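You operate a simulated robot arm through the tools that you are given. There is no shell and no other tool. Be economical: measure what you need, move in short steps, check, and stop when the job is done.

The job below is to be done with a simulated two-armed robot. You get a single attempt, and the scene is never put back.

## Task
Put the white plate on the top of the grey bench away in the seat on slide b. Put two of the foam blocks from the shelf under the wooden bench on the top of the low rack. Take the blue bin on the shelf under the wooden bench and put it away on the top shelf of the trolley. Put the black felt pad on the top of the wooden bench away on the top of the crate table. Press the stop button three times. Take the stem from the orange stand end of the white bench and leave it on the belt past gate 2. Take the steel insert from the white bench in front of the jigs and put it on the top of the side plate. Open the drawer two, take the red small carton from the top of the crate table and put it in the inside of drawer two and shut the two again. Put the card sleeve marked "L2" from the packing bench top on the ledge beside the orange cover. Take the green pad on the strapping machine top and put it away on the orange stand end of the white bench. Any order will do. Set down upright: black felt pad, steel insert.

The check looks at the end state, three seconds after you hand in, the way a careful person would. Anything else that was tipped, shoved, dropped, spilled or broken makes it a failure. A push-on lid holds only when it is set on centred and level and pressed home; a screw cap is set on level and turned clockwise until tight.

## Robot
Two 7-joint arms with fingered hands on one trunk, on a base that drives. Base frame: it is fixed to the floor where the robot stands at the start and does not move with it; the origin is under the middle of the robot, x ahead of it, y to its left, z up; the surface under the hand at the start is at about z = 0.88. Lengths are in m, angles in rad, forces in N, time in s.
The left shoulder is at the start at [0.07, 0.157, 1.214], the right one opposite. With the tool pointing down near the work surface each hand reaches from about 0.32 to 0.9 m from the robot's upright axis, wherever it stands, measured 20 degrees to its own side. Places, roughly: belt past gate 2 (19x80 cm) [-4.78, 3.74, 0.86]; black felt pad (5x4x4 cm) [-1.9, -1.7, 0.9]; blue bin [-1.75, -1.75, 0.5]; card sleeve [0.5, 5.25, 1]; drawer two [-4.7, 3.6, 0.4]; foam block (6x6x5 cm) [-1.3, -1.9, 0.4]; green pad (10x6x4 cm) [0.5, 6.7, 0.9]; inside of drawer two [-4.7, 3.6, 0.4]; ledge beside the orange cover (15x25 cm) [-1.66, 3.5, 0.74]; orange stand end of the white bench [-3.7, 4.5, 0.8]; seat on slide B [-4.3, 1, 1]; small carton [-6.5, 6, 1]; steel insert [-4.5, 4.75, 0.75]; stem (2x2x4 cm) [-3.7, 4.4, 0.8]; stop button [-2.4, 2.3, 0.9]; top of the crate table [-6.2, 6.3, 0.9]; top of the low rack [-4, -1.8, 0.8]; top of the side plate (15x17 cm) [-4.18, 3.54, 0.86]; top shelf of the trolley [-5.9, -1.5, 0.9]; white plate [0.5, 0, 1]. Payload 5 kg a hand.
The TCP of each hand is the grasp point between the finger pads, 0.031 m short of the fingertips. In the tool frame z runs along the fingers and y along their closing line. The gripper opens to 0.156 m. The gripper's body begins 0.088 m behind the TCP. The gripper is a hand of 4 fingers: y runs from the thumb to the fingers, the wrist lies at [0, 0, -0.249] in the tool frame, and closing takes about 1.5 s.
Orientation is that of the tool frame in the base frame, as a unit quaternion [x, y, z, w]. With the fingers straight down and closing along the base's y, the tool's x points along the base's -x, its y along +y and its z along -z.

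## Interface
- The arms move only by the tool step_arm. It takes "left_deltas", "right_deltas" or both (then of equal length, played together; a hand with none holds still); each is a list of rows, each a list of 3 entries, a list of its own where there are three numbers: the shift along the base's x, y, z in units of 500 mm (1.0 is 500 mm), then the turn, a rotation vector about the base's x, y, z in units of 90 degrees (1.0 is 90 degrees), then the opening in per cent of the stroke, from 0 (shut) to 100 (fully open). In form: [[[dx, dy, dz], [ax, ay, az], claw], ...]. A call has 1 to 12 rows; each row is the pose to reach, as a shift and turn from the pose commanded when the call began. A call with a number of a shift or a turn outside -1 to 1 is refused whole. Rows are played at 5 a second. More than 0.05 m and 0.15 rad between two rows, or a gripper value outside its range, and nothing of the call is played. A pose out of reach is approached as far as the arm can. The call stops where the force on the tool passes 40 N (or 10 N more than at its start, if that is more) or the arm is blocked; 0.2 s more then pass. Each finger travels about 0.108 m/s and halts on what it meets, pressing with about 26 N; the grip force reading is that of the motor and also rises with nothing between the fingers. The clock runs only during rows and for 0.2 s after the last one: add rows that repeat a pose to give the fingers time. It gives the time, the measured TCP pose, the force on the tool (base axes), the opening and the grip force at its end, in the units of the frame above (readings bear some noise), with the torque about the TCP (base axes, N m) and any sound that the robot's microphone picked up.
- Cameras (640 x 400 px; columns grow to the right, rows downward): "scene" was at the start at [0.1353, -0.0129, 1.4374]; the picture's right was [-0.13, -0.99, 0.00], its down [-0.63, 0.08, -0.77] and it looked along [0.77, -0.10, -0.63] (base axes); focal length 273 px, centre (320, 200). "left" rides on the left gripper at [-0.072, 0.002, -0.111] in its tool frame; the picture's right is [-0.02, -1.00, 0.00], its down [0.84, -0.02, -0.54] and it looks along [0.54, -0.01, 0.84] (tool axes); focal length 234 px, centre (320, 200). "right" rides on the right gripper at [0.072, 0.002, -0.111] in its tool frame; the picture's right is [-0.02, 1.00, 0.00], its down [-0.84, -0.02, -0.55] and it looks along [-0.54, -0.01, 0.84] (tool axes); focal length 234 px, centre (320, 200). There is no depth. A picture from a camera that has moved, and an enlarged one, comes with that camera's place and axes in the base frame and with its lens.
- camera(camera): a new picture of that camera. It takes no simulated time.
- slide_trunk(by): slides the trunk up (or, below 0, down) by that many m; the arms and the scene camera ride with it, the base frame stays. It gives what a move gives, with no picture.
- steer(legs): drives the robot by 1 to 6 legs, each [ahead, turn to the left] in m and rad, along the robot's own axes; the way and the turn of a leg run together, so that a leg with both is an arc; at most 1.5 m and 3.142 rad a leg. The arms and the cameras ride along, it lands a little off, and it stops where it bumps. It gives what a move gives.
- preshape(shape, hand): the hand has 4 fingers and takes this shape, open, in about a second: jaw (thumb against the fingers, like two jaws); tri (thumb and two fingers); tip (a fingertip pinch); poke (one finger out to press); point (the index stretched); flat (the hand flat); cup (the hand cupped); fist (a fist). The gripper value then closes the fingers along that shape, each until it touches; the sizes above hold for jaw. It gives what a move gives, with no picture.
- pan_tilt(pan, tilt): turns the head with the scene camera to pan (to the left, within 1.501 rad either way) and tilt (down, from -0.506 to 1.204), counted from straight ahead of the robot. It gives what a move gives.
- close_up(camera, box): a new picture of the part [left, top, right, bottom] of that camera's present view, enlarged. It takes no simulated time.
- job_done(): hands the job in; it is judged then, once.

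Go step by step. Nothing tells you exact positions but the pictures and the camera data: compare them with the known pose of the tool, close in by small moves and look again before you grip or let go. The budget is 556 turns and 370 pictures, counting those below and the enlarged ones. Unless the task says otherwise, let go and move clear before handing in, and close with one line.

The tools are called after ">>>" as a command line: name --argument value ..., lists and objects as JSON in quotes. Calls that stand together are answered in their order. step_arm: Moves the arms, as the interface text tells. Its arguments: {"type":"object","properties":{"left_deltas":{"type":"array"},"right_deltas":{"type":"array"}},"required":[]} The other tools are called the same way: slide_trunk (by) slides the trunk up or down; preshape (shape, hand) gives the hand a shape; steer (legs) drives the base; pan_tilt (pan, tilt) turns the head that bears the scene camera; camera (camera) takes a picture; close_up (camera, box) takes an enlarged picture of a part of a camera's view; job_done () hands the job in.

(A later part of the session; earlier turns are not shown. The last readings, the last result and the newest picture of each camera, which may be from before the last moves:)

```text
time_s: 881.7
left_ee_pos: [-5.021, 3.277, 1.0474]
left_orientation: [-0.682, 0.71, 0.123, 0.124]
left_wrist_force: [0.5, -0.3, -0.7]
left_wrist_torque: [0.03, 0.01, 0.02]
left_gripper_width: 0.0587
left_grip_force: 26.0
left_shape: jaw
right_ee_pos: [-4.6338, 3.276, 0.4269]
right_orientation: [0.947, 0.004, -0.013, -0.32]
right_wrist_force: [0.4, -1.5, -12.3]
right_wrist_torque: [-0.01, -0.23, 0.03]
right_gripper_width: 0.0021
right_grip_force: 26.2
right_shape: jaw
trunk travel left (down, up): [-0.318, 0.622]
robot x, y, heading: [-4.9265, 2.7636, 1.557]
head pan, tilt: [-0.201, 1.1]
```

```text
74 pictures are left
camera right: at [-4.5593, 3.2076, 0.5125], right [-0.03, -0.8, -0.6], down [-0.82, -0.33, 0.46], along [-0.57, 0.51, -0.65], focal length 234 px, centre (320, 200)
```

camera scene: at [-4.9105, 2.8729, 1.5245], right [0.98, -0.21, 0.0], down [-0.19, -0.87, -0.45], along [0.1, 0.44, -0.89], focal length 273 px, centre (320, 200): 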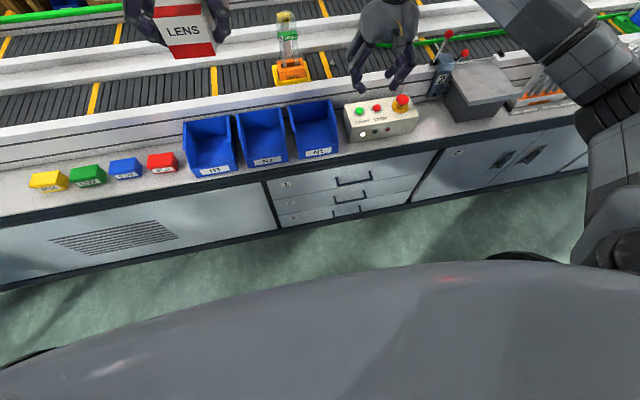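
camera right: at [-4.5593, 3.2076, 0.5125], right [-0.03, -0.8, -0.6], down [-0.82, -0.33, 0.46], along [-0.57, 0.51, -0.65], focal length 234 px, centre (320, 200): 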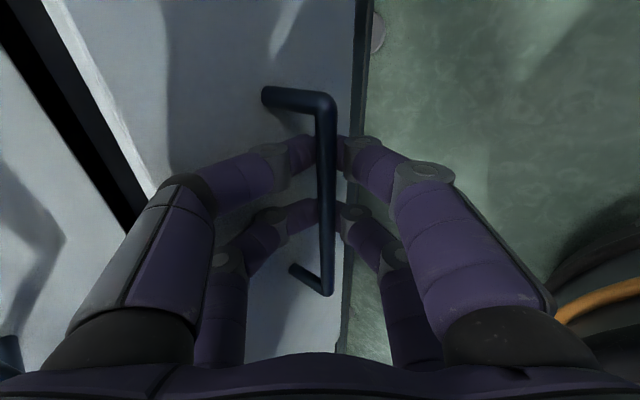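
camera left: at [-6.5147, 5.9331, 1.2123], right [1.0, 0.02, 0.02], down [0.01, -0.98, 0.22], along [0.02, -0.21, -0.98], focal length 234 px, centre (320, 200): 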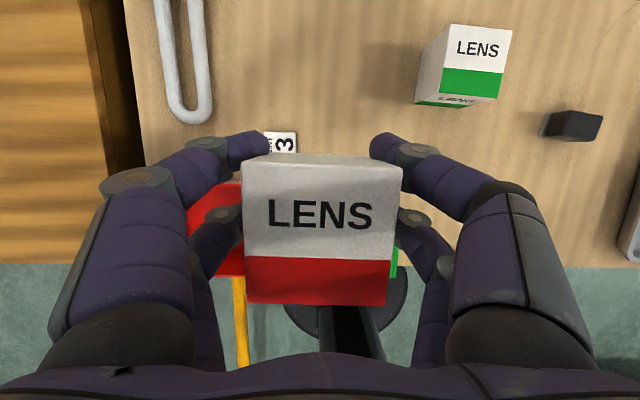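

The drawer is sliding out. I continue by backing the base slowly.

>>> steer --legs '[[-0.14, 0]]'

>>> pan_tilt --pan -0.35 --tilt 0.9

>>> camera --camera "scene"

```text
time_s: 883.0
left_ee_pos: [-5.0223, 3.1902, 1.0474]
left_orientation: [-0.682, 0.71, 0.123, 0.124]
left_wrist_force: [-0.9, -0.5, 0.3]
left_wrist_torque: [0.01, -0.05, -0.02]
left_gripper_width: 0.0583
left_grip_force: 26.1
left_shape: jaw
right_ee_pos: [-4.6359, 3.1877, 0.4251]
right_orientation: [0.948, 0.002, -0.013, -0.317]
right_wrist_force: [0.9, 1.9, -2.4]
right_wrist_torque: [0.02, -0.01, 0.02]
right_gripper_width: 0.0018
right_grip_force: 26.3
right_shape: jaw
trunk travel left (down, up): [-0.318, 0.622]
robot x, y, heading: [-4.926, 2.6744, 1.557]
head pan, tilt: [-0.201, 1.1]
stopped in leg 1: the robot was blocked; the commanded pose is now the measured one
```

```text
time_s: 883.7
left_ee_pos: [-5.0206, 3.1892, 1.0483]
left_orientation: [-0.682, 0.71, 0.123, 0.125]
left_wrist_force: [-0.3, -0.2, -0.2]
left_wrist_torque: [0.04, 0.0, 0.0]
left_gripper_width: 0.0583
left_grip_force: 26.1
left_shape: jaw
right_ee_pos: [-4.6365, 3.1867, 0.4264]
right_orientation: [0.948, 0.003, -0.014, -0.318]
right_wrist_force: [-0.4, 0.0, -2.2]
right_wrist_torque: [-0.02, 0.02, 0.01]
right_gripper_width: 0.0014
right_grip_force: 26.1
right_shape: jaw
trunk travel left (down, up): [-0.318, 0.622]
robot x, y, heading: [-4.9262, 2.6752, 1.559]
head pan, tilt: [-0.351, 0.901]
```

```text
73 pictures are left
camera scene: at [-4.8979, 2.7947, 1.1382], right [0.93, -0.36, 0.0], down [-0.28, -0.73, -0.62], along [0.22, 0.58, -0.78], focal length 273 px, centre (320, 200)
```

scene: 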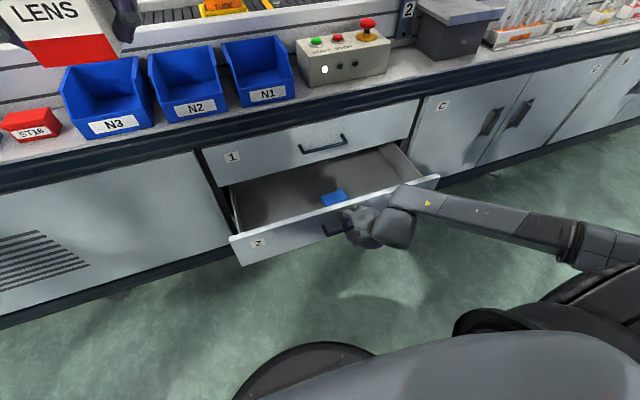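

Drawer two is open about 19 cm. I release the bar, retreat the right hand, and lower the trunk for the left hand to place the carton.

>>> step_arm --right_deltas '[[[0, 0, 0], [0, 0, 0], 20], [[0, 0, 0], [0, 0, 0], 38], [[0, -0.03, 0.03], [0, 0, 0], 38], [[0, -0.08, 0.1], [0, 0, 0], 38], [[0, -0.12, 0.18], [0, 0, 0], 38], [[0, -0.12, 0.27], [0, 0, 0], 38], [[0.02, -0.12, 0.36], [0, 0, 0], 38], [[0.04, -0.12, 0.45], [0, 0, 0], 38]]'

>>> slide_trunk --by -0.25

>>> step_arm --left_deltas '[[[0.05, 0.02, -0.06], [0, 0, 0], 22], [[0.1, 0.04, -0.1], [0, 0, 0], 22], [[0.16, 0.07, -0.14], [0, 0, 0], 22], [[0.22, 0.12, -0.18], [0, 0, 0], 22], [[0.28, 0.18, -0.22], [0, 0, 0], 22], [[0.29, 0.25, -0.26], [0, 0, 0], 22], [[0.29, 0.29, -0.32], [0, 0, 0], 22]]'

>>> camera --camera "scene"

```text
time_s: 885.5
left_ee_pos: [-5.0212, 3.1883, 1.0493]
left_orientation: [-0.681, 0.71, 0.124, 0.125]
left_wrist_force: [0.4, 0.0, -0.4]
left_wrist_torque: [0.04, 0.02, 0.0]
left_gripper_width: 0.0585
left_grip_force: 25.5
left_shape: jaw
right_ee_pos: [-4.6139, 3.1278, 0.6519]
right_orientation: [0.948, 0.003, -0.016, -0.318]
right_wrist_force: [-0.8, -1.4, -0.7]
right_wrist_torque: [0.01, 0.01, 0.01]
right_gripper_width: 0.0596
right_grip_force: 0.1
right_shape: jaw
trunk travel left (down, up): [-0.318, 0.622]
robot x, y, heading: [-4.9267, 2.6723, 1.556]
head pan, tilt: [-0.351, 0.901]
```

```text
time_s: 888.1
left_ee_pos: [-5.02, 3.1885, 0.7986]
left_orientation: [-0.682, 0.71, 0.123, 0.125]
left_wrist_force: [-0.2, 0.4, -0.8]
left_wrist_torque: [-0.03, 0.02, -0.01]
left_gripper_width: 0.0584
left_grip_force: 25.6
left_shape: jaw
right_ee_pos: [-4.6141, 3.1282, 0.4009]
right_orientation: [0.948, 0.004, -0.014, -0.317]
right_wrist_force: [0.7, -0.4, -0.1]
right_wrist_torque: [-0.02, 0.03, -0.03]
right_gripper_width: 0.0593
right_grip_force: 0.2
right_shape: jaw
trunk travel left (down, up): [-0.068, 0.872]
robot x, y, heading: [-4.9275, 2.6729, 1.554]
head pan, tilt: [-0.351, 0.901]
```

```text
time_s: 889.7
left_ee_pos: [-4.8799, 3.336, 0.6384]
left_orientation: [-0.681, 0.711, 0.124, 0.125]
left_wrist_force: [0.7, -0.2, -1.3]
left_wrist_torque: [-0.01, -0.01, 0.03]
left_gripper_width: 0.0581
left_grip_force: 25.6
left_shape: jaw
right_ee_pos: [-4.6132, 3.1276, 0.4015]
right_orientation: [0.948, 0.004, -0.014, -0.318]
right_wrist_force: [0.4, -0.3, 0.9]
right_wrist_torque: [0.0, -0.02, -0.01]
right_gripper_width: 0.0592
right_grip_force: 0.0
right_shape: jaw
trunk travel left (down, up): [-0.068, 0.872]
robot x, y, heading: [-4.928, 2.6767, 1.559]
head pan, tilt: [-0.351, 0.901]
```

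```text
72 pictures are left
camera scene: at [-4.8978, 2.7947, 0.8883], right [0.93, -0.36, 0.0], down [-0.28, -0.73, -0.62], along [0.22, 0.58, -0.78], focal length 273 px, centre (320, 200)
```

scene: 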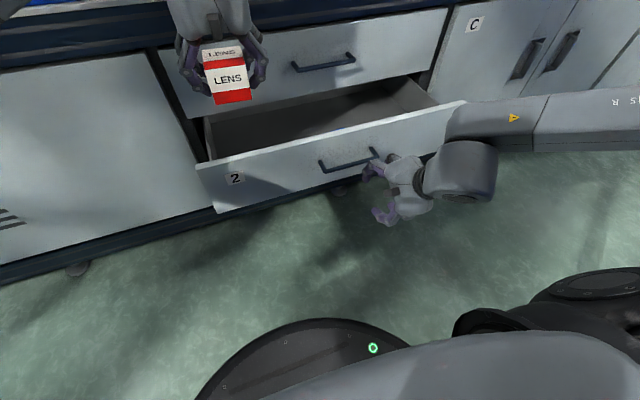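

>>> camera --camera "left"

```text
71 pictures are left
camera left: at [-4.8807, 3.3651, 0.7677], right [1.0, -0.02, 0.0], down [-0.02, -0.98, 0.22], along [0.0, -0.22, -0.98], focal length 234 px, centre (320, 200)
```

left: 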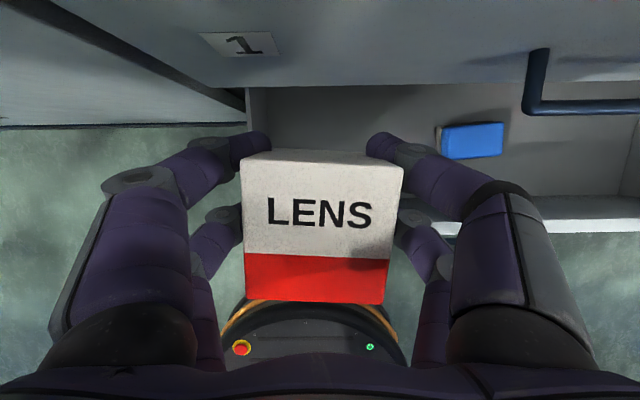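

The drawer opening spans y 3.29–3.435, left wall x≈-4.97. I shift to (-4.85,3.362) and lower the carton in.

>>> step_arm --left_deltas '[[[0.03, 0.026, 0], [0, 0, 0], 22], [[0.06, 0.052, -0.03], [0, 0, 0], 22], [[0.06, 0.052, -0.11], [0, 0, 0], 22], [[0.06, 0.052, -0.19], [0, 0, 0], 22], [[0.06, 0.052, -0.27], [0, 0, 0], 22], [[0.06, 0.052, -0.33], [0, 0, 0], 22]]'

>>> camera --camera "left"

```text
time_s: 891.1
left_ee_pos: [-4.8446, 3.3593, 0.4729]
left_orientation: [-0.682, 0.71, 0.124, 0.126]
left_wrist_force: [-0.1, 0.7, -0.3]
left_wrist_torque: [0.01, 0.0, 0.03]
left_gripper_width: 0.0582
left_grip_force: 26.1
left_shape: jaw
right_ee_pos: [-4.6139, 3.1268, 0.401]
right_orientation: [0.948, 0.004, -0.014, -0.317]
right_wrist_force: [-0.1, 0.7, 0.0]
right_wrist_torque: [-0.01, 0.01, -0.03]
right_gripper_width: 0.0592
right_grip_force: 0.0
right_shape: jaw
trunk travel left (down, up): [-0.068, 0.872]
robot x, y, heading: [-4.9263, 2.6775, 1.557]
head pan, tilt: [-0.351, 0.901]
```

```text
70 pictures are left
camera left: at [-4.8456, 3.3891, 0.6028], right [1.0, -0.02, 0.0], down [-0.02, -0.98, 0.22], along [0.0, -0.22, -0.98], focal length 234 px, centre (320, 200)
```

left: 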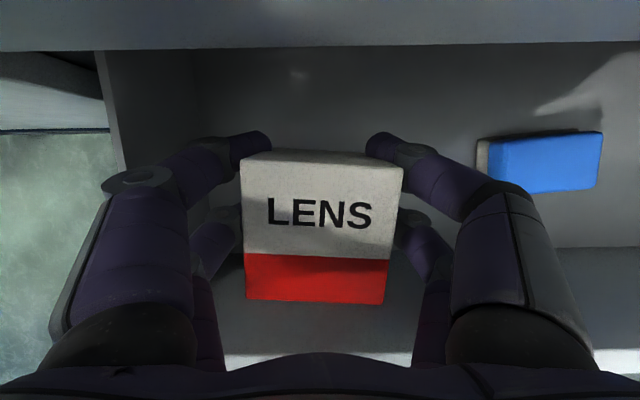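

Inside the drawer. I lower gently to contact.

>>> step_arm --left_deltas '[[[0, 0, -0.03], [0, 0, 0], 22], [[0, 0, -0.05], [0, 0, 0], 22], [[0, 0, -0.07], [0, 0, 0], 22], [[0, 0, -0.085], [0, 0, 0], 22], [[0, 0, -0.1], [0, 0, 0], 22]]'

```text
time_s: 892.3
left_ee_pos: [-4.8468, 3.3594, 0.4238]
left_orientation: [-0.682, 0.71, 0.123, 0.124]
left_wrist_force: [-0.6, -0.2, -0.9]
left_wrist_torque: [0.02, 0.0, 0.0]
left_gripper_width: 0.0582
left_grip_force: 26.2
left_shape: jaw
right_ee_pos: [-4.6144, 3.1274, 0.4004]
right_orientation: [0.948, 0.003, -0.014, -0.318]
right_wrist_force: [-0.7, -0.5, -0.5]
right_wrist_torque: [-0.01, 0.02, -0.02]
right_gripper_width: 0.0594
right_grip_force: 0.0
right_shape: jaw
trunk travel left (down, up): [-0.068, 0.872]
robot x, y, heading: [-4.926, 2.6791, 1.56]
head pan, tilt: [-0.351, 0.901]
```

>>> step_arm --left_deltas '[[[0, 0, -0.015], [0, 0, 0], 22], [[0, 0, -0.03], [0, 0, 0], 22], [[0, 0, -0.045], [0, 0, 0], 22], [[0, 0, -0.06], [0, 0, 0], 22]]'

```text
time_s: 893.3
left_ee_pos: [-4.845, 3.3601, 0.3956]
left_orientation: [-0.682, 0.71, 0.125, 0.126]
left_wrist_force: [-1.2, 0.2, 10.0]
left_wrist_torque: [-0.48, 0.04, -0.02]
left_gripper_width: 0.058
left_grip_force: 25.8
left_shape: jaw
right_ee_pos: [-4.6137, 3.127, 0.4014]
right_orientation: [0.948, 0.004, -0.014, -0.317]
right_wrist_force: [-0.8, 0.2, 0.6]
right_wrist_torque: [0.01, -0.03, -0.03]
right_gripper_width: 0.0594
right_grip_force: 0.1
right_shape: jaw
trunk travel left (down, up): [-0.068, 0.872]
robot x, y, heading: [-4.9237, 2.6743, 1.558]
head pan, tilt: [-0.351, 0.901]
```

>>> step_arm --left_deltas '[[[0, 0, 0.0], [0, 0, 0], 40], [[0, 0, 0.0], [0, 0, 0], 52], [[0, 0, 0.0], [0, 0, 0], 52], [[0, 0, 0.07], [0, 0, 0], 52], [[0, 0, 0.15], [0, 0, 0], 52], [[0, 0, 0.24], [0, 0, 0], 52], [[0, -0.02, 0.33], [0, 0, 0], 52], [[-0.05, -0.08, 0.4], [0, 0, 0], 52], [[-0.12, -0.14, 0.44], [0, 0, 0], 52], [[-0.2, -0.18, 0.46], [0, 0, 0], 52]]'

>>> camera --camera "scene"

```text
refused: row 8 steps farther than a row can; nothing moved
```

```text
69 pictures are left
camera scene: at [-4.8979, 2.7938, 0.8887], right [0.93, -0.36, 0.0], down [-0.28, -0.73, -0.62], along [0.22, 0.58, -0.78], focal length 273 px, centre (320, 200)
```

scene: 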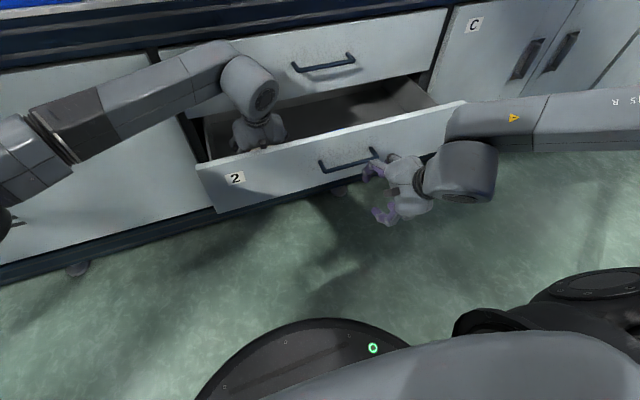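

>>> step_arm --left_deltas '[[[0, 0, 0.0], [0, 0, 0], 40], [[0, 0, 0.0], [0, 0, 0], 52], [[0, 0, 0.0], [0, 0, 0], 52], [[0, 0, 0.07], [0, 0, 0], 52], [[0, 0, 0.15], [0, 0, 0], 52], [[0, 0, 0.24], [0, 0, 0], 52], [[0, -0.02, 0.33], [0, 0, 0], 52], [[-0.02, -0.07, 0.4], [0, 0, 0], 52], [[-0.07, -0.12, 0.45], [0, 0, 0], 52], [[-0.13, -0.17, 0.48], [0, 0, 0], 52], [[-0.19, -0.22, 0.5], [0, 0, 0], 52]]'

>>> camera --camera "scene"

```text
time_s: 895.7
left_ee_pos: [-4.9397, 3.2491, 0.6396]
left_orientation: [-0.682, 0.71, 0.125, 0.125]
left_wrist_force: [-0.1, -0.1, 0.2]
left_wrist_torque: [-0.03, 0.04, -0.02]
left_gripper_width: 0.0808
left_grip_force: 0.0
left_shape: jaw
right_ee_pos: [-4.6149, 3.128, 0.4016]
right_orientation: [0.948, 0.004, -0.014, -0.317]
right_wrist_force: [-0.3, 0.5, 0.0]
right_wrist_torque: [-0.02, 0.0, -0.02]
right_gripper_width: 0.0594
right_grip_force: 0.0
right_shape: jaw
trunk travel left (down, up): [-0.068, 0.872]
robot x, y, heading: [-4.9267, 2.6726, 1.555]
head pan, tilt: [-0.351, 0.901]
```

```text
68 pictures are left
camera scene: at [-4.8979, 2.7944, 0.8883], right [0.93, -0.36, 0.0], down [-0.28, -0.73, -0.62], along [0.22, 0.58, -0.78], focal length 273 px, centre (320, 200)
```

scene: 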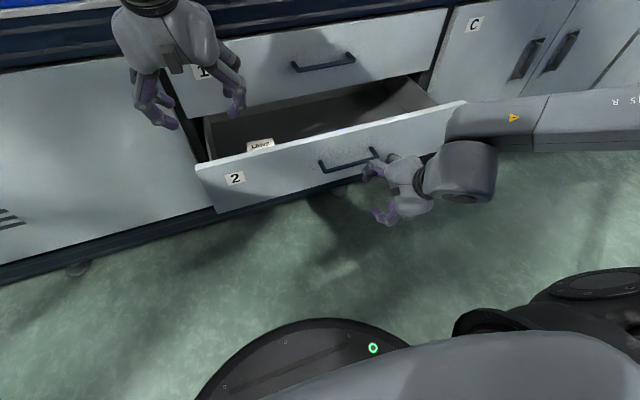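

The carton lies in drawer two. I close the right hand and push the drawer shut with the arm.

>>> step_arm --right_deltas '[[[0, 0, -0.02], [0, 0, 0], 10], [[0, 0, -0.04], [0, 0, 0], 0], [[0, 0.08, -0.04], [0, 0, 0], 0], [[0, 0.16, -0.04], [0, 0, 0], 0], [[0, 0.24, -0.04], [0, 0, 0], 0], [[0, 0.32, -0.04], [0, 0, 0], 0], [[0, 0.4, -0.04], [0, 0, 0], 0], [[0, 0.48, -0.04], [0, 0, 0], 0], [[0, 0.53, -0.04], [0, 0, 0], 0]]'

>>> camera --camera "scene"

```text
time_s: 897.6
left_ee_pos: [-4.9393, 3.2489, 0.6396]
left_orientation: [-0.681, 0.711, 0.124, 0.125]
left_wrist_force: [-0.1, 0.4, -0.6]
left_wrist_torque: [0.04, -0.05, -0.01]
left_gripper_width: 0.0809
left_grip_force: 0.0
left_shape: jaw
right_ee_pos: [-4.6152, 3.3592, 0.3791]
right_orientation: [0.951, 0.003, -0.014, -0.309]
right_wrist_force: [0.2, -16.4, 3.4]
right_wrist_torque: [0.78, -0.07, -0.03]
right_gripper_width: 0.0
right_grip_force: 25.9
right_shape: jaw
trunk travel left (down, up): [-0.068, 0.872]
robot x, y, heading: [-4.9268, 2.6758, 1.558]
head pan, tilt: [-0.351, 0.901]
stopped in row 9 (right hand): the force on the tool passed its limit at 94 N (the readings are from after the stop); the commanded pose is now the measured one
```

```text
67 pictures are left
camera scene: at [-4.8977, 2.7938, 0.8885], right [0.93, -0.36, 0.0], down [-0.28, -0.73, -0.62], along [0.22, 0.58, -0.78], focal length 273 px, centre (320, 200)
```

scene: 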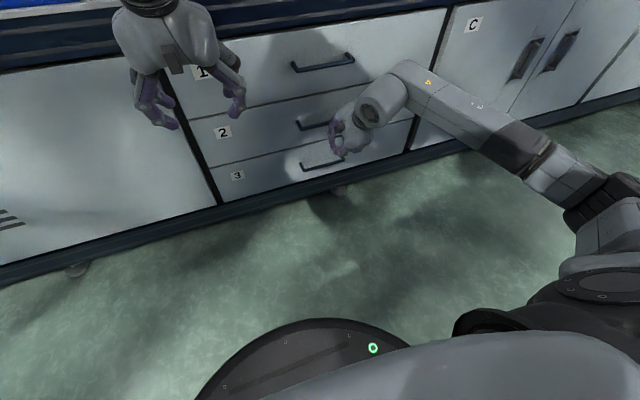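

Drawer two is shut. I retract, raise the trunk and restore the right hand's orientation.

>>> step_arm --right_deltas '[[[0, -0.08, 0], [0, 0, 0], 0], [[0, -0.16, 0], [0, 0, 0], 0], [[0, -0.25, 0], [0, 0, 0], 0], [[0, -0.34, 0.0], [0, 0, 0], 10], [[0, -0.4, 0.03], [0, 0, 0], 20]]' --left_deltas '[[[0, -0.03, 0.06], [0, 0, 0], 40], [[0, -0.06, 0.12], [0, 0, 0], 40], [[0, -0.09, 0.18], [0, 0, 0], 40], [[0, -0.12, 0.24], [0, 0, 0], 40], [[0, -0.14, 0.28], [0, 0, 0], 40]]'

>>> slide_trunk --by 0.4

>>> step_arm --right_deltas '[[[0, 0, 0.02], [-0.0027, 0.0552, -0.0724], 30], [[0, 0, 0.04], [-0.0055, 0.1104, -0.1447], 30], [[0, 0, 0.06], [-0.008, 0.1655, -0.217], 30], [[0, 0, 0.08], [-0.011, 0.2207, -0.2895], 30], [[0, 0, 0.1], [-0.0136, 0.276, -0.362], 30], [[0, 0, 0.12], [-0.0164, 0.331, -0.434], 30], [[0, 0, 0.14], [-0.019, 0.386, -0.5066], 30], [[0, 0, 0.16], [-0.022, 0.4415, -0.579], 30], [[0, 0, 0.18], [-0.0245, 0.4966, -0.651], 30], [[0, 0, 0.2], [-0.0273, 0.552, -0.7236], 30], [[0, 0, 0.22], [-0.03, 0.607, -0.796], 30]]'

>>> step_arm --right_deltas '[[[0, 0.02, 0.02], [-0.085, 0, 0], 40], [[0, 0.04, 0.04], [-0.17, 0, 0], 40], [[0, 0.06, 0.06], [-0.255, 0, 0], 40], [[0, 0.08, 0.08], [-0.34, 0, 0], 40], [[0, 0.1, 0.1], [-0.415, 0, 0], 40]]' --left_deltas '[[[0, 0.02, 0.02], [-0.05, 0, 0], 40], [[0, 0.04, 0.04], [-0.1, 0, 0], 40], [[0, 0.06, 0.06], [-0.15, 0, 0], 40], [[0, 0.08, 0.08], [-0.2, 0, 0], 40], [[0, 0.1, 0.1], [-0.2226, 0, 0], 40]]'

>>> slide_trunk --by 0.4

```text
time_s: 898.8
left_ee_pos: [-4.9389, 3.1803, 0.7824]
left_orientation: [-0.682, 0.71, 0.124, 0.124]
left_wrist_force: [-0.1, 0.5, -1.0]
left_wrist_torque: [-0.02, -0.02, -0.02]
left_gripper_width: 0.0628
left_grip_force: 0.0
left_shape: jaw
right_ee_pos: [-4.6168, 3.1591, 0.3966]
right_orientation: [0.951, 0.002, -0.015, -0.309]
right_wrist_force: [0.2, 0.4, -0.6]
right_wrist_torque: [-0.03, 0.01, 0.02]
right_gripper_width: 0.0306
right_grip_force: 0.1
right_shape: jaw
trunk travel left (down, up): [-0.068, 0.872]
robot x, y, heading: [-4.9237, 2.6763, 1.554]
head pan, tilt: [-0.351, 0.901]
```

```text
time_s: 902.6
left_ee_pos: [-4.9384, 3.1813, 1.181]
left_orientation: [-0.681, 0.711, 0.123, 0.124]
left_wrist_force: [-0.6, -0.9, 0.1]
left_wrist_torque: [-0.03, 0.0, 0.03]
left_gripper_width: 0.0627
left_grip_force: 0.1
left_shape: jaw
right_ee_pos: [-4.6174, 3.1606, 0.7983]
right_orientation: [0.951, 0.003, -0.014, -0.31]
right_wrist_force: [0.8, -0.6, -0.7]
right_wrist_torque: [0.0, 0.0, 0.01]
right_gripper_width: 0.0307
right_grip_force: 0.0
right_shape: jaw
trunk travel left (down, up): [-0.468, 0.472]
robot x, y, heading: [-4.9241, 2.6761, 1.561]
head pan, tilt: [-0.351, 0.901]
```

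```text
time_s: 905.0
left_ee_pos: [-4.939, 3.1813, 1.1824]
left_orientation: [-0.681, 0.711, 0.124, 0.124]
left_wrist_force: [0.0, 0.1, -0.3]
left_wrist_torque: [0.01, -0.02, -0.01]
left_gripper_width: 0.0628
left_grip_force: 0.2
left_shape: jaw
right_ee_pos: [-4.6167, 3.1589, 0.9066]
right_orientation: [0.673, -0.667, -0.245, -0.208]
right_wrist_force: [-0.8, 0.6, 0.7]
right_wrist_torque: [-0.03, 0.05, 0.01]
right_gripper_width: 0.0462
right_grip_force: 0.1
right_shape: jaw
trunk travel left (down, up): [-0.468, 0.472]
robot x, y, heading: [-4.925, 2.6736, 1.559]
head pan, tilt: [-0.351, 0.901]
```

```text
time_s: 906.2
left_ee_pos: [-4.9403, 3.2306, 1.2338]
left_orientation: [-0.693, 0.721, -0.003, 0.005]
left_wrist_force: [-0.2, -0.7, -1.0]
left_wrist_torque: [0.0, -0.02, -0.03]
left_gripper_width: 0.0626
left_grip_force: 0.0
left_shape: jaw
right_ee_pos: [-4.6183, 3.2076, 0.9587]
right_orientation: [-0.705, 0.709, 0.018, -0.019]
right_wrist_force: [0.6, 0.0, -0.4]
right_wrist_torque: [0.04, -0.03, -0.02]
right_gripper_width: 0.0622
right_grip_force: 0.0
right_shape: jaw
trunk travel left (down, up): [-0.468, 0.472]
robot x, y, heading: [-4.9228, 2.6736, 1.558]
head pan, tilt: [-0.351, 0.901]
```

```text
time_s: 910.0
left_ee_pos: [-4.9396, 3.2306, 1.6325]
left_orientation: [-0.692, 0.722, -0.001, 0.005]
left_wrist_force: [-0.2, 0.5, 1.5]
left_wrist_torque: [0.02, -0.01, -0.01]
left_gripper_width: 0.0627
left_grip_force: 0.0
left_shape: jaw
right_ee_pos: [-4.6173, 3.2073, 1.3565]
right_orientation: [-0.705, 0.709, 0.018, -0.018]
right_wrist_force: [-0.4, 0.5, 0.6]
right_wrist_torque: [0.01, 0.0, 0.0]
right_gripper_width: 0.0625
right_grip_force: 0.2
right_shape: jaw
trunk travel left (down, up): [-0.868, 0.072]
robot x, y, heading: [-4.9246, 2.678, 1.556]
head pan, tilt: [-0.351, 0.901]
```

Next the green pad. I extend the arms (narrow profile) and drive back east along the aisle, then north to the strapping machine.

>>> step_arm --right_deltas '[[[0, 0.08, 0], [0, 0, 0], 40], [[0, 0.16, 0], [0, 0, 0], 40], [[0, 0.24, 0], [0, 0, 0], 40], [[0, 0.32, 0], [0, 0, 0], 40], [[0, 0.4, 0], [0, 0, 0], 40]]' --left_deltas '[[[0, 0.05, -0.07], [0, 0, 0], 40], [[0, 0.1, -0.14], [0, 0, 0], 40], [[0, 0.16, -0.21], [0, 0, 0], 40], [[0, 0.22, -0.28], [0, 0, 0], 40], [[0, 0.28, -0.36], [0, 0, 0], 40]]'

>>> steer --legs '[[0.3, 0], [0, -1.55], [1.3, 0], [1.3, 0], [1.3, 0], [0.3, 0]]'

```text
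time_s: 911.2
left_ee_pos: [-4.9393, 3.3729, 1.4509]
left_orientation: [-0.692, 0.721, -0.003, 0.003]
left_wrist_force: [-0.8, 1.1, -1.2]
left_wrist_torque: [-0.07, 0.01, -0.01]
left_gripper_width: 0.0629
left_grip_force: 0.0
left_shape: jaw
right_ee_pos: [-4.6193, 3.4122, 1.3542]
right_orientation: [-0.704, 0.709, 0.017, -0.019]
right_wrist_force: [0.8, 0.4, -0.3]
right_wrist_torque: [-0.09, 0.0, 0.0]
right_gripper_width: 0.0625
right_grip_force: 0.1
right_shape: jaw
trunk travel left (down, up): [-0.868, 0.072]
robot x, y, heading: [-4.9274, 2.6743, 1.558]
head pan, tilt: [-0.351, 0.901]
```

```text
time_s: 936.9
left_ee_pos: [-0.0514, 3.0859, 1.4543]
left_orientation: [0.018, 1.0, -0.005, 0.003]
left_wrist_force: [-0.5, 0.0, -0.6]
left_wrist_torque: [-0.02, -0.05, -0.01]
left_gripper_width: 0.0628
left_grip_force: 0.0
left_shape: jaw
right_ee_pos: [-0.0102, 2.7669, 1.3588]
right_orientation: [0.001, 1.0, 0.025, 0.0]
right_wrist_force: [0.1, 0.0, 0.4]
right_wrist_torque: [0.01, -0.01, 0.01]
right_gripper_width: 0.0624
right_grip_force: 0.1
right_shape: jaw
trunk travel left (down, up): [-0.868, 0.072]
robot x, y, heading: [-0.7421, 3.0724, -0.014]
head pan, tilt: [-0.351, 0.901]
```

>>> step_arm --right_deltas '[[[-0.08, 0, 0], [0, 0, 0], 40], [[-0.16, 0, 0], [0, 0, 0], 40], [[-0.24, 0, 0], [0, 0, 0], 40], [[-0.32, 0, 0], [0, 0, 0], 40], [[-0.4, 0, 0], [0, 0, 0], 40], [[-0.5, 0, 0], [0, 0, 0], 40]]' --left_deltas '[[[-0.08, 0, 0], [0, 0, 0], 40], [[-0.16, 0.02, 0], [0, 0, 0], 40], [[-0.24, 0.04, 0], [0, 0, 0], 40], [[-0.32, 0.06, 0], [0, 0, 0], 40], [[-0.4, 0.08, 0], [0, 0, 0], 40], [[-0.46, 0.1, 0], [0, 0, 0], 40]]'

>>> steer --legs '[[0.28, 0], [0, 1.585], [1.2, 0], [1.2, 0], [1.05, 0], [0, -1.571]]'

>>> pan_tilt --pan 0.1 --tilt 0.7

>>> camera --camera "scene"

```text
time_s: 938.3
left_ee_pos: [-0.2857, 3.1377, 1.4561]
left_orientation: [0.018, 1.0, -0.004, 0.004]
left_wrist_force: [-0.1, -0.1, -0.1]
left_wrist_torque: [-0.02, -0.07, 0.01]
left_gripper_width: 0.0627
left_grip_force: 0.0
left_shape: jaw
right_ee_pos: [-0.2671, 2.7691, 1.3614]
right_orientation: [0.001, 1.0, 0.025, 0.001]
right_wrist_force: [-0.5, -0.1, -0.3]
right_wrist_torque: [-0.02, -0.05, 0.0]
right_gripper_width: 0.0624
right_grip_force: 0.0
right_shape: jaw
trunk travel left (down, up): [-0.868, 0.072]
robot x, y, heading: [-0.7447, 3.0696, -0.01]
head pan, tilt: [-0.351, 0.901]
```

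```text
time_s: 960.5
left_ee_pos: [-0.5936, 6.9778, 1.4532]
left_orientation: [0.713, -0.701, 0.003, -0.003]
left_wrist_force: [-0.3, 1.2, -0.3]
left_wrist_torque: [-0.03, 0.0, 0.03]
left_gripper_width: 0.0627
left_grip_force: 0.0
left_shape: jaw
right_ee_pos: [-0.227, 7.0142, 1.3582]
right_orientation: [0.725, -0.689, -0.016, 0.02]
right_wrist_force: [-0.6, -0.2, 0.8]
right_wrist_torque: [-0.05, 0.01, 0.03]
right_gripper_width: 0.0624
right_grip_force: 0.1
right_shape: jaw
trunk travel left (down, up): [-0.868, 0.072]
robot x, y, heading: [-0.5083, 6.5197, 1.607]
head pan, tilt: [-0.351, 0.901]
stopped in leg 5: the robot was blocked; the commanded pose is now the measured one
```

```text
time_s: 961.5
left_ee_pos: [-0.5929, 6.9736, 1.4551]
left_orientation: [0.712, -0.702, 0.001, -0.004]
left_wrist_force: [0.1, -0.6, 0.0]
left_wrist_torque: [0.01, -0.05, 0.0]
left_gripper_width: 0.0627
left_grip_force: 0.1
left_shape: jaw
right_ee_pos: [-0.2264, 7.0103, 1.3596]
right_orientation: [0.724, -0.689, -0.017, 0.018]
right_wrist_force: [0.2, 0.1, -0.5]
right_wrist_torque: [-0.03, 0.0, 0.01]
right_gripper_width: 0.0621
right_grip_force: 0.0
right_shape: jaw
trunk travel left (down, up): [-0.868, 0.072]
robot x, y, heading: [-0.506, 6.5193, 1.607]
head pan, tilt: [0.099, 0.7]
```

```text
66 pictures are left
camera scene: at [-0.519, 6.6495, 1.7045], right [0.99, 0.14, 0.0], down [0.09, -0.64, -0.76], along [-0.1, 0.76, -0.64], focal length 273 px, centre (320, 200)
```

scene: 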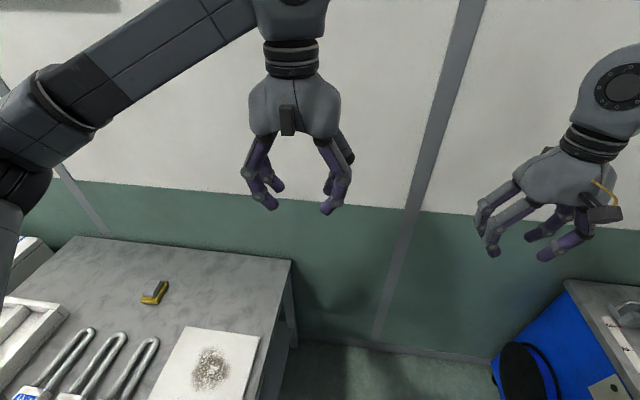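

>>> steer --legs '[[-0.08, 0], [0, -1.607], [0.22, 0]]'

>>> camera --camera "scene"

```text
time_s: 967.8
left_ee_pos: [0.1793, 6.482, 1.4563]
left_orientation: [0.029, 1.0, -0.004, 0.004]
left_wrist_force: [-0.2, 0.4, 0.6]
left_wrist_torque: [-0.03, -0.03, 0.0]
left_gripper_width: 0.0628
left_grip_force: 0.1
left_shape: jaw
right_ee_pos: [0.1889, 6.114, 1.3603]
right_orientation: [0.012, 1.0, 0.025, 0.002]
right_wrist_force: [-0.6, -0.1, 0.1]
right_wrist_torque: [0.01, -0.05, 0.0]
right_gripper_width: 0.0623
right_grip_force: 0.1
right_shape: jaw
trunk travel left (down, up): [-0.868, 0.072]
robot x, y, heading: [-0.2794, 6.4265, -0.038]
head pan, tilt: [0.099, 0.7]
```

```text
65 pictures are left
camera scene: at [-0.1479, 6.4308, 1.7049], right [0.07, -1.0, 0.0], down [-0.64, -0.04, -0.77], along [0.77, 0.05, -0.64], focal length 273 px, centre (320, 200)
```

scene: 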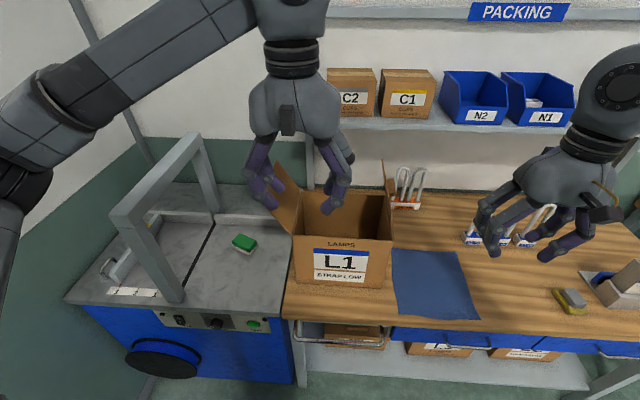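

The carton stands well and the green pad lies at (0.56,6.78). I move up and turn the left hand to the pad's orientation, keeping the arm nearly straight and high.

>>> steer --legs '[[0.1, 0.03]]'

>>> step_arm --left_deltas '[[[0.0, 0.05, 0], [0, 0, 0.0846], 60], [[0.0, 0.1, 0], [0, 0, 0.169], 60], [[0.0, 0.16, 0], [0, 0, 0.254], 60], [[0.0, 0.22, -0.02], [0, 0, 0.338], 60], [[0.01, 0.28, -0.04], [0, 0, 0.423], 60], [[0.02, 0.33, -0.06], [0, 0, 0.508], 60], [[0.03, 0.38, -0.08], [0, 0, 0.592], 60], [[0.04, 0.43, -0.1], [0, 0, 0.677], 60], [[0.05, 0.48, -0.1], [0, 0, 0.745], 60]]'

>>> camera --camera "left"

```text
time_s: 969.0
left_ee_pos: [0.2686, 6.4938, 1.4605]
left_orientation: [0.014, 1.0, -0.004, 0.007]
left_wrist_force: [-0.9, -0.3, 1.4]
left_wrist_torque: [-0.04, -0.13, 0.04]
left_gripper_width: 0.0627
left_grip_force: 0.1
left_shape: jaw
right_ee_pos: [0.2901, 6.1264, 1.3636]
right_orientation: [-0.003, 1.0, 0.026, 0.004]
right_wrist_force: [-1.4, -0.5, 0.9]
right_wrist_torque: [0.01, -0.13, 0.0]
right_gripper_width: 0.0622
right_grip_force: 0.1
right_shape: jaw
trunk travel left (down, up): [-0.868, 0.072]
robot x, y, heading: [-0.178, 6.4264, -0.001]
head pan, tilt: [0.099, 0.7]
```

```text
time_s: 971.0
left_ee_pos: [0.3031, 6.7352, 1.406]
left_orientation: [-0.541, 0.841, -0.003, 0.004]
left_wrist_force: [0.2, 0.5, 0.1]
left_wrist_torque: [-0.04, -0.01, -0.03]
left_gripper_width: 0.0931
left_grip_force: 0.1
left_shape: jaw
right_ee_pos: [0.3013, 6.129, 1.3605]
right_orientation: [-0.005, 1.0, 0.025, -0.001]
right_wrist_force: [-0.5, 0.2, 0.2]
right_wrist_torque: [-0.02, -0.02, 0.05]
right_gripper_width: 0.0624
right_grip_force: 0.0
right_shape: jaw
trunk travel left (down, up): [-0.868, 0.072]
robot x, y, heading: [-0.181, 6.4263, -0.005]
head pan, tilt: [0.099, 0.7]
```

```text
64 pictures are left
camera left: at [0.3301, 6.8008, 1.5179], right [0.92, -0.39, 0.01], down [-0.33, -0.77, 0.54], along [-0.21, -0.5, -0.84], focal length 234 px, centre (320, 200)
```

left: 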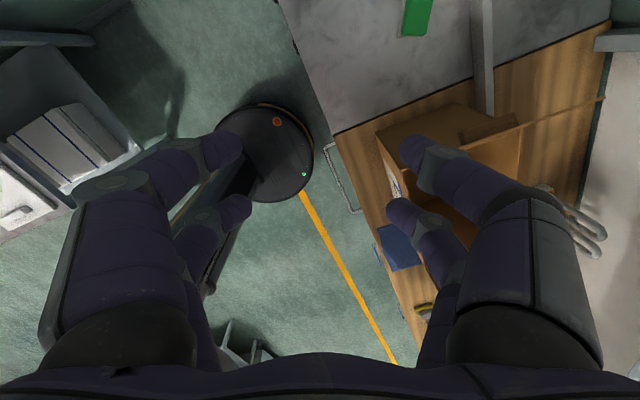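

>>> step_arm --left_deltas '[[[0.09, 0.015, 0], [0, 0, 0], 60], [[0.18, 0.03, 0], [0, 0, 0], 60], [[0.27, 0.045, 0], [0, 0, 0], 60], [[0.36, 0.06, -0.02], [0, 0, 0], 60], [[0.44, 0.075, -0.06], [0, 0, 0], 60], [[0.516, 0.094, -0.1], [0, 0, 0], 60], [[0.516, 0.094, -0.19], [0, 0, 0], 60], [[0.516, 0.094, -0.28], [0, 0, 0], 60], [[0.516, 0.094, -0.37], [0, 0, 0], 60], [[0.516, 0.094, -0.46], [0, 0, 0], 60], [[0.516, 0.094, -0.55], [0, 0, 0], 60], [[0.516, 0.094, -0.64], [0, 0, 0], 60]]'

>>> camera --camera "left"

>>> camera --camera "scene"

```text
time_s: 973.5
left_ee_pos: [0.567, 6.7821, 1.0857]
left_orientation: [-0.54, 0.842, -0.002, 0.005]
left_wrist_force: [-0.2, 0.5, -0.2]
left_wrist_torque: [0.01, 0.01, 0.01]
left_gripper_width: 0.0932
left_grip_force: 0.0
left_shape: jaw
right_ee_pos: [0.3045, 6.1268, 1.3582]
right_orientation: [-0.004, 1.0, 0.025, -0.001]
right_wrist_force: [-0.4, -0.9, 0.3]
right_wrist_torque: [0.01, 0.03, -0.02]
right_gripper_width: 0.0622
right_grip_force: 0.0
right_shape: jaw
trunk travel left (down, up): [-0.868, 0.072]
robot x, y, heading: [-0.1808, 6.4267, -0.003]
head pan, tilt: [0.099, 0.7]
```

```text
63 pictures are left
camera left: at [0.5927, 6.8472, 1.196], right [0.92, -0.39, 0.01], down [-0.34, -0.77, 0.54], along [-0.21, -0.5, -0.84], focal length 234 px, centre (320, 200)
```

left: 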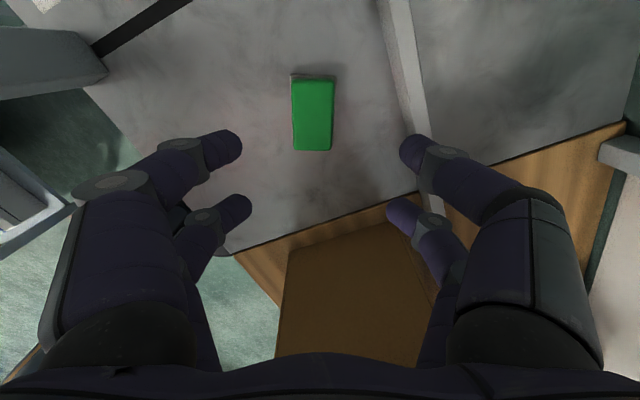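

```text
62 pictures are left
camera scene: at [-0.0413, 6.4328, 1.7044], right [0.1, -1.0, 0.0], down [-0.64, -0.06, -0.76], along [0.76, 0.07, -0.64], focal length 273 px, centre (320, 200)
```

scene: 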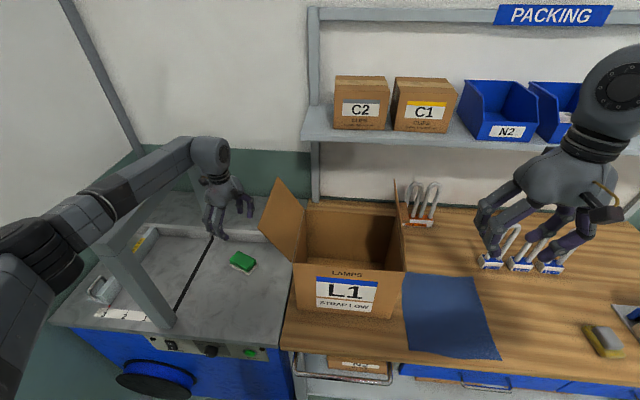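

The alignment is good. I lower the trunk 6 cm, then descend with the arm stretching straight, away from the arch.

>>> slide_trunk --by -0.07

>>> step_arm --left_deltas '[[[-0.01, 0.01, -0.06], [0, 0, 0], 58], [[-0.014, 0.012, -0.13], [0, 0, 0], 58], [[-0.014, 0.012, -0.19], [0, 0, 0], 58], [[-0.014, 0.012, -0.24], [0, 0, 0], 58]]'

>>> camera --camera "left"

```text
time_s: 974.6
left_ee_pos: [0.5653, 6.7817, 1.0137]
left_orientation: [-0.541, 0.841, -0.003, 0.006]
left_wrist_force: [0.7, 0.1, 0.0]
left_wrist_torque: [0.02, 0.01, 0.02]
left_gripper_width: 0.0931
left_grip_force: 0.0
left_shape: jaw
right_ee_pos: [0.3015, 6.1265, 1.289]
right_orientation: [-0.004, 1.0, 0.025, 0.0]
right_wrist_force: [0.1, 0.3, 0.1]
right_wrist_torque: [-0.01, -0.02, 0.01]
right_gripper_width: 0.0622
right_grip_force: 0.0
right_shape: jaw
trunk travel left (down, up): [-0.798, 0.142]
robot x, y, heading: [-0.1795, 6.4279, -0.003]
head pan, tilt: [0.099, 0.7]
```

```text
time_s: 975.6
left_ee_pos: [0.5594, 6.7858, 0.893]
left_orientation: [-0.54, 0.842, -0.003, 0.004]
left_wrist_force: [0.7, -0.4, -0.2]
left_wrist_torque: [-0.02, 0.0, -0.01]
left_gripper_width: 0.091
left_grip_force: 0.2
left_shape: jaw
right_ee_pos: [0.303, 6.1271, 1.2905]
right_orientation: [-0.005, 1.0, 0.025, 0.0]
right_wrist_force: [-0.1, 0.4, 0.4]
right_wrist_torque: [0.0, 0.0, 0.03]
right_gripper_width: 0.0623
right_grip_force: 0.1
right_shape: jaw
trunk travel left (down, up): [-0.798, 0.142]
robot x, y, heading: [-0.1776, 6.4207, -0.006]
head pan, tilt: [0.099, 0.7]
```

```text
61 pictures are left
camera left: at [0.5855, 6.8521, 1.005], right [0.92, -0.39, 0.01], down [-0.34, -0.77, 0.54], along [-0.21, -0.5, -0.84], focal length 234 px, centre (320, 200)
```

left: 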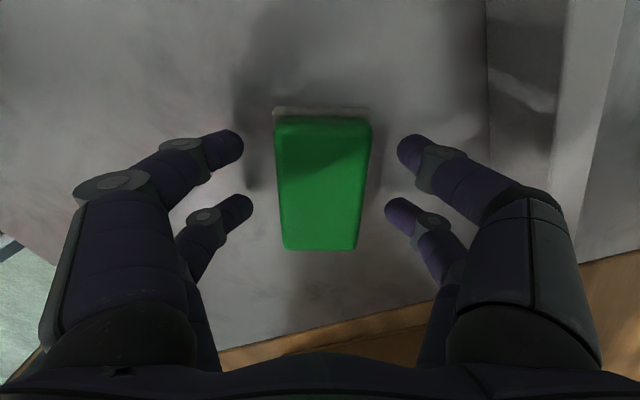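

>>> step_arm --left_deltas '[[[0, 0, -0.025], [0, 0, 0], 56], [[0, 0, -0.042], [0, 0, 0], 50], [[0, 0, -0.042], [0, 0, 0], 35], [[0, 0, -0.042], [0, 0, 0], 22], [[0, 0, -0.042], [0, 0, 0], 15], [[0, 0, -0.042], [0, 0, 0], 15], [[0, 0, 0.0], [0, 0, 0], 15], [[0, 0, 0.06], [0, 0, 0], 15]]'

>>> camera --camera "left"

```text
time_s: 976.5
left_ee_pos: [0.56, 6.788, 0.8838]
left_orientation: [-0.543, 0.84, -0.005, 0.007]
left_wrist_force: [-11.8, 0.0, 37.6]
left_wrist_torque: [0.5, 1.81, 0.19]
left_gripper_width: 0.0477
left_grip_force: 0.0
left_shape: jaw
right_ee_pos: [0.2988, 6.1254, 1.2908]
right_orientation: [-0.006, 1.0, 0.025, 0.001]
right_wrist_force: [0.8, 0.3, -0.8]
right_wrist_torque: [0.0, 0.03, 0.03]
right_gripper_width: 0.0622
right_grip_force: 0.1
right_shape: jaw
trunk travel left (down, up): [-0.798, 0.142]
robot x, y, heading: [-0.1748, 6.4251, -0.002]
head pan, tilt: [0.099, 0.7]
stopped in row 4 (left hand): the force on the tool passed its limit at 52 N (the readings are from after the stop); the commanded pose is now the measured one
```

```text
60 pictures are left
camera left: at [0.5846, 6.8547, 0.9962], right [0.92, -0.39, 0.02], down [-0.34, -0.77, 0.54], along [-0.2, -0.5, -0.84], focal length 234 px, centre (320, 200)
```

left: 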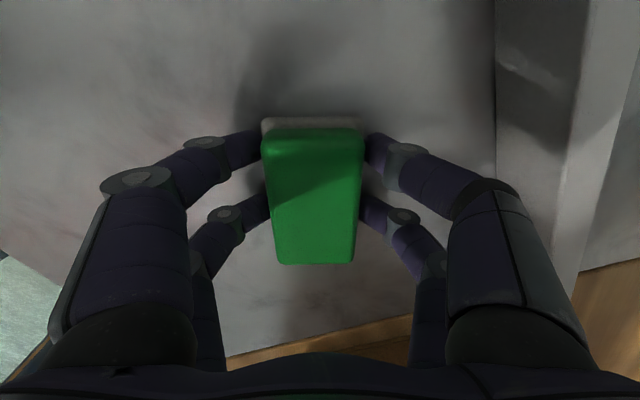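

>>> step_arm --left_deltas '[[[0, 0, 0.006], [0, 0, 0], 25], [[0, 0, 0.006], [0, 0, 0], 15], [[0, 0, 0.006], [0, 0, 0], 12], [[0, 0, 0.03], [0, 0, 0], 12], [[0, 0, 0.1], [0, 0, 0], 12], [[0, 0, 0.18], [0, 0, 0], 12]]'

>>> camera --camera "left"

```text
time_s: 977.9
left_ee_pos: [0.5596, 6.7915, 0.9694]
left_orientation: [-0.541, 0.841, -0.003, 0.006]
left_wrist_force: [0.7, 0.3, -0.4]
left_wrist_torque: [-0.02, -0.04, -0.04]
left_gripper_width: 0.051
left_grip_force: 26.1
left_shape: jaw
right_ee_pos: [0.3024, 6.1271, 1.2892]
right_orientation: [-0.004, 1.0, 0.026, 0.001]
right_wrist_force: [0.6, 0.5, 0.6]
right_wrist_torque: [-0.06, 0.02, 0.0]
right_gripper_width: 0.0623
right_grip_force: 0.0
right_shape: jaw
trunk travel left (down, up): [-0.798, 0.142]
robot x, y, heading: [-0.1803, 6.4273, -0.005]
head pan, tilt: [0.099, 0.7]
```

```text
59 pictures are left
camera left: at [0.5851, 6.8569, 1.0804], right [0.92, -0.39, 0.01], down [-0.33, -0.77, 0.54], along [-0.2, -0.5, -0.84], focal length 234 px, centre (320, 200)
```

left: 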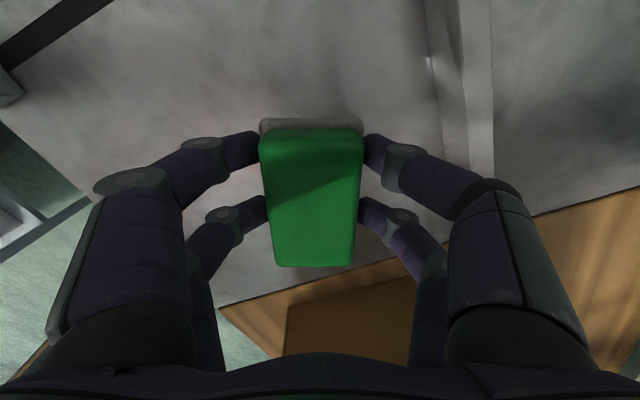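

Green pad held. I lift it high, draw it back and leave toward the white bench.

>>> step_arm --left_deltas '[[[0, 0, 0.09], [0, 0, 0], 12], [[0, 0, 0.18], [0, 0, 0], 12], [[0, 0, 0.27], [0, 0, 0], 12], [[0, 0, 0.36], [0, 0, 0], 12], [[0, 0, 0.45], [0, 0, 0], 12], [[0, 0, 0.54], [0, 0, 0], 12], [[0, 0, 0.63], [0, 0, 0], 12], [[-0.08, -0.02, 0.67], [0, 0, 0], 12], [[-0.17, -0.04, 0.68], [0, 0, 0], 12], [[-0.26, -0.06, 0.68], [0, 0, 0], 12], [[-0.35, -0.08, 0.68], [0, 0, 0], 12], [[-0.44, -0.1, 0.68], [0, 0, 0], 12]]'

>>> steer --legs '[[-0.15, 0], [0, -1.3], [0, -0.75], [1.0, 0], [0, -1.1], [1.2, 0]]'

```text
time_s: 980.5
left_ee_pos: [0.3373, 6.7427, 1.3084]
left_orientation: [-0.542, 0.84, -0.004, 0.006]
left_wrist_force: [0.2, -0.9, 0.0]
left_wrist_torque: [0.02, -0.04, -0.02]
left_gripper_width: 0.051
left_grip_force: 25.9
left_shape: jaw
right_ee_pos: [0.3008, 6.1291, 1.2919]
right_orientation: [-0.004, 1.0, 0.025, 0.0]
right_wrist_force: [-0.3, 0.3, 0.6]
right_wrist_torque: [-0.03, -0.06, 0.02]
right_gripper_width: 0.0624
right_grip_force: 0.1
right_shape: jaw
trunk travel left (down, up): [-0.798, 0.142]
robot x, y, heading: [-0.1785, 6.4272, -0.009]
head pan, tilt: [0.099, 0.7]
```

```text
time_s: 1000.3
left_ee_pos: [-2.5492, 5.309, 1.3066]
left_orientation: [0.852, 0.523, -0.005, -0.004]
left_wrist_force: [0.5, 0.4, -1.2]
left_wrist_torque: [0.03, 0.01, -0.01]
left_gripper_width: 0.0506
left_grip_force: 25.8
left_shape: jaw
right_ee_pos: [-2.4859, 5.9224, 1.2896]
right_orientation: [1.0, -0.017, 0.0, 0.025]
right_wrist_force: [0.5, 0.4, 1.3]
right_wrist_torque: [-0.05, 0.0, 0.03]
right_gripper_width: 0.0623
right_grip_force: 0.0
right_shape: jaw
trunk travel left (down, up): [-0.798, 0.142]
robot x, y, heading: [-2.0198, 5.6059, 3.096]
head pan, tilt: [0.099, 0.7]
```

>>> steer --legs '[[1.2, 0], [0.58, 0], [0, 1.616], [0.45, 0]]'

>>> pan_tilt --pan 0.0 --tilt 0.7

>>> camera --camera "scene"

```text
time_s: 1015.5
left_ee_pos: [-3.5277, 4.7142, 1.3081]
left_orientation: [0.228, 0.974, -0.007, 0.001]
left_wrist_force: [0.3, 0.2, -1.3]
left_wrist_torque: [-0.04, 0.02, 0.0]
left_gripper_width: 0.0503
left_grip_force: 26.2
left_shape: jaw
right_ee_pos: [-4.1401, 4.7749, 1.292]
right_orientation: [0.716, 0.698, 0.017, 0.018]
right_wrist_force: [0.0, 0.5, 0.1]
right_wrist_torque: [-0.02, -0.01, 0.02]
right_gripper_width: 0.0621
right_grip_force: 0.1
right_shape: jaw
trunk travel left (down, up): [-0.798, 0.142]
robot x, y, heading: [-3.8253, 5.2433, -1.604]
head pan, tilt: [0.099, 0.7]
```

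```text
time_s: 1016.2
left_ee_pos: [-3.5266, 4.7134, 1.307]
left_orientation: [0.229, 0.973, -0.007, 0.001]
left_wrist_force: [-0.5, -0.1, -0.4]
left_wrist_torque: [0.0, -0.02, -0.01]
left_gripper_width: 0.0505
left_grip_force: 26.3
left_shape: jaw
right_ee_pos: [-4.1401, 4.7737, 1.2891]
right_orientation: [0.716, 0.697, 0.017, 0.018]
right_wrist_force: [-0.4, 0.1, 0.5]
right_wrist_torque: [-0.02, -0.02, 0.01]
right_gripper_width: 0.0624
right_grip_force: 0.1
right_shape: jaw
trunk travel left (down, up): [-0.798, 0.142]
robot x, y, heading: [-3.8253, 5.2418, -1.605]
head pan, tilt: [0.0, 0.7]
```

```text
58 pictures are left
camera scene: at [-3.829, 5.1063, 1.6344], right [-1.0, 0.04, 0.0], down [0.02, 0.64, -0.76], along [-0.03, -0.76, -0.64], focal length 273 px, centre (320, 200)
```

scene: 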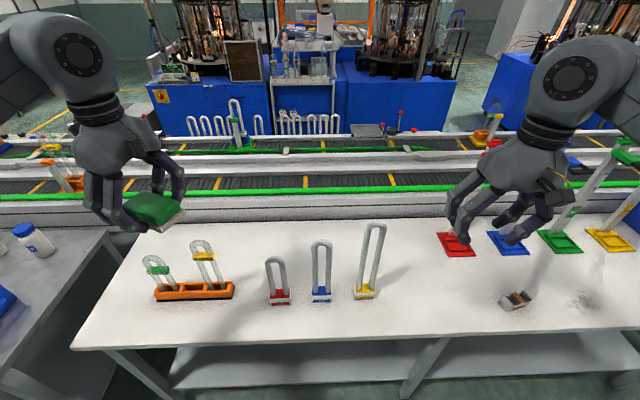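

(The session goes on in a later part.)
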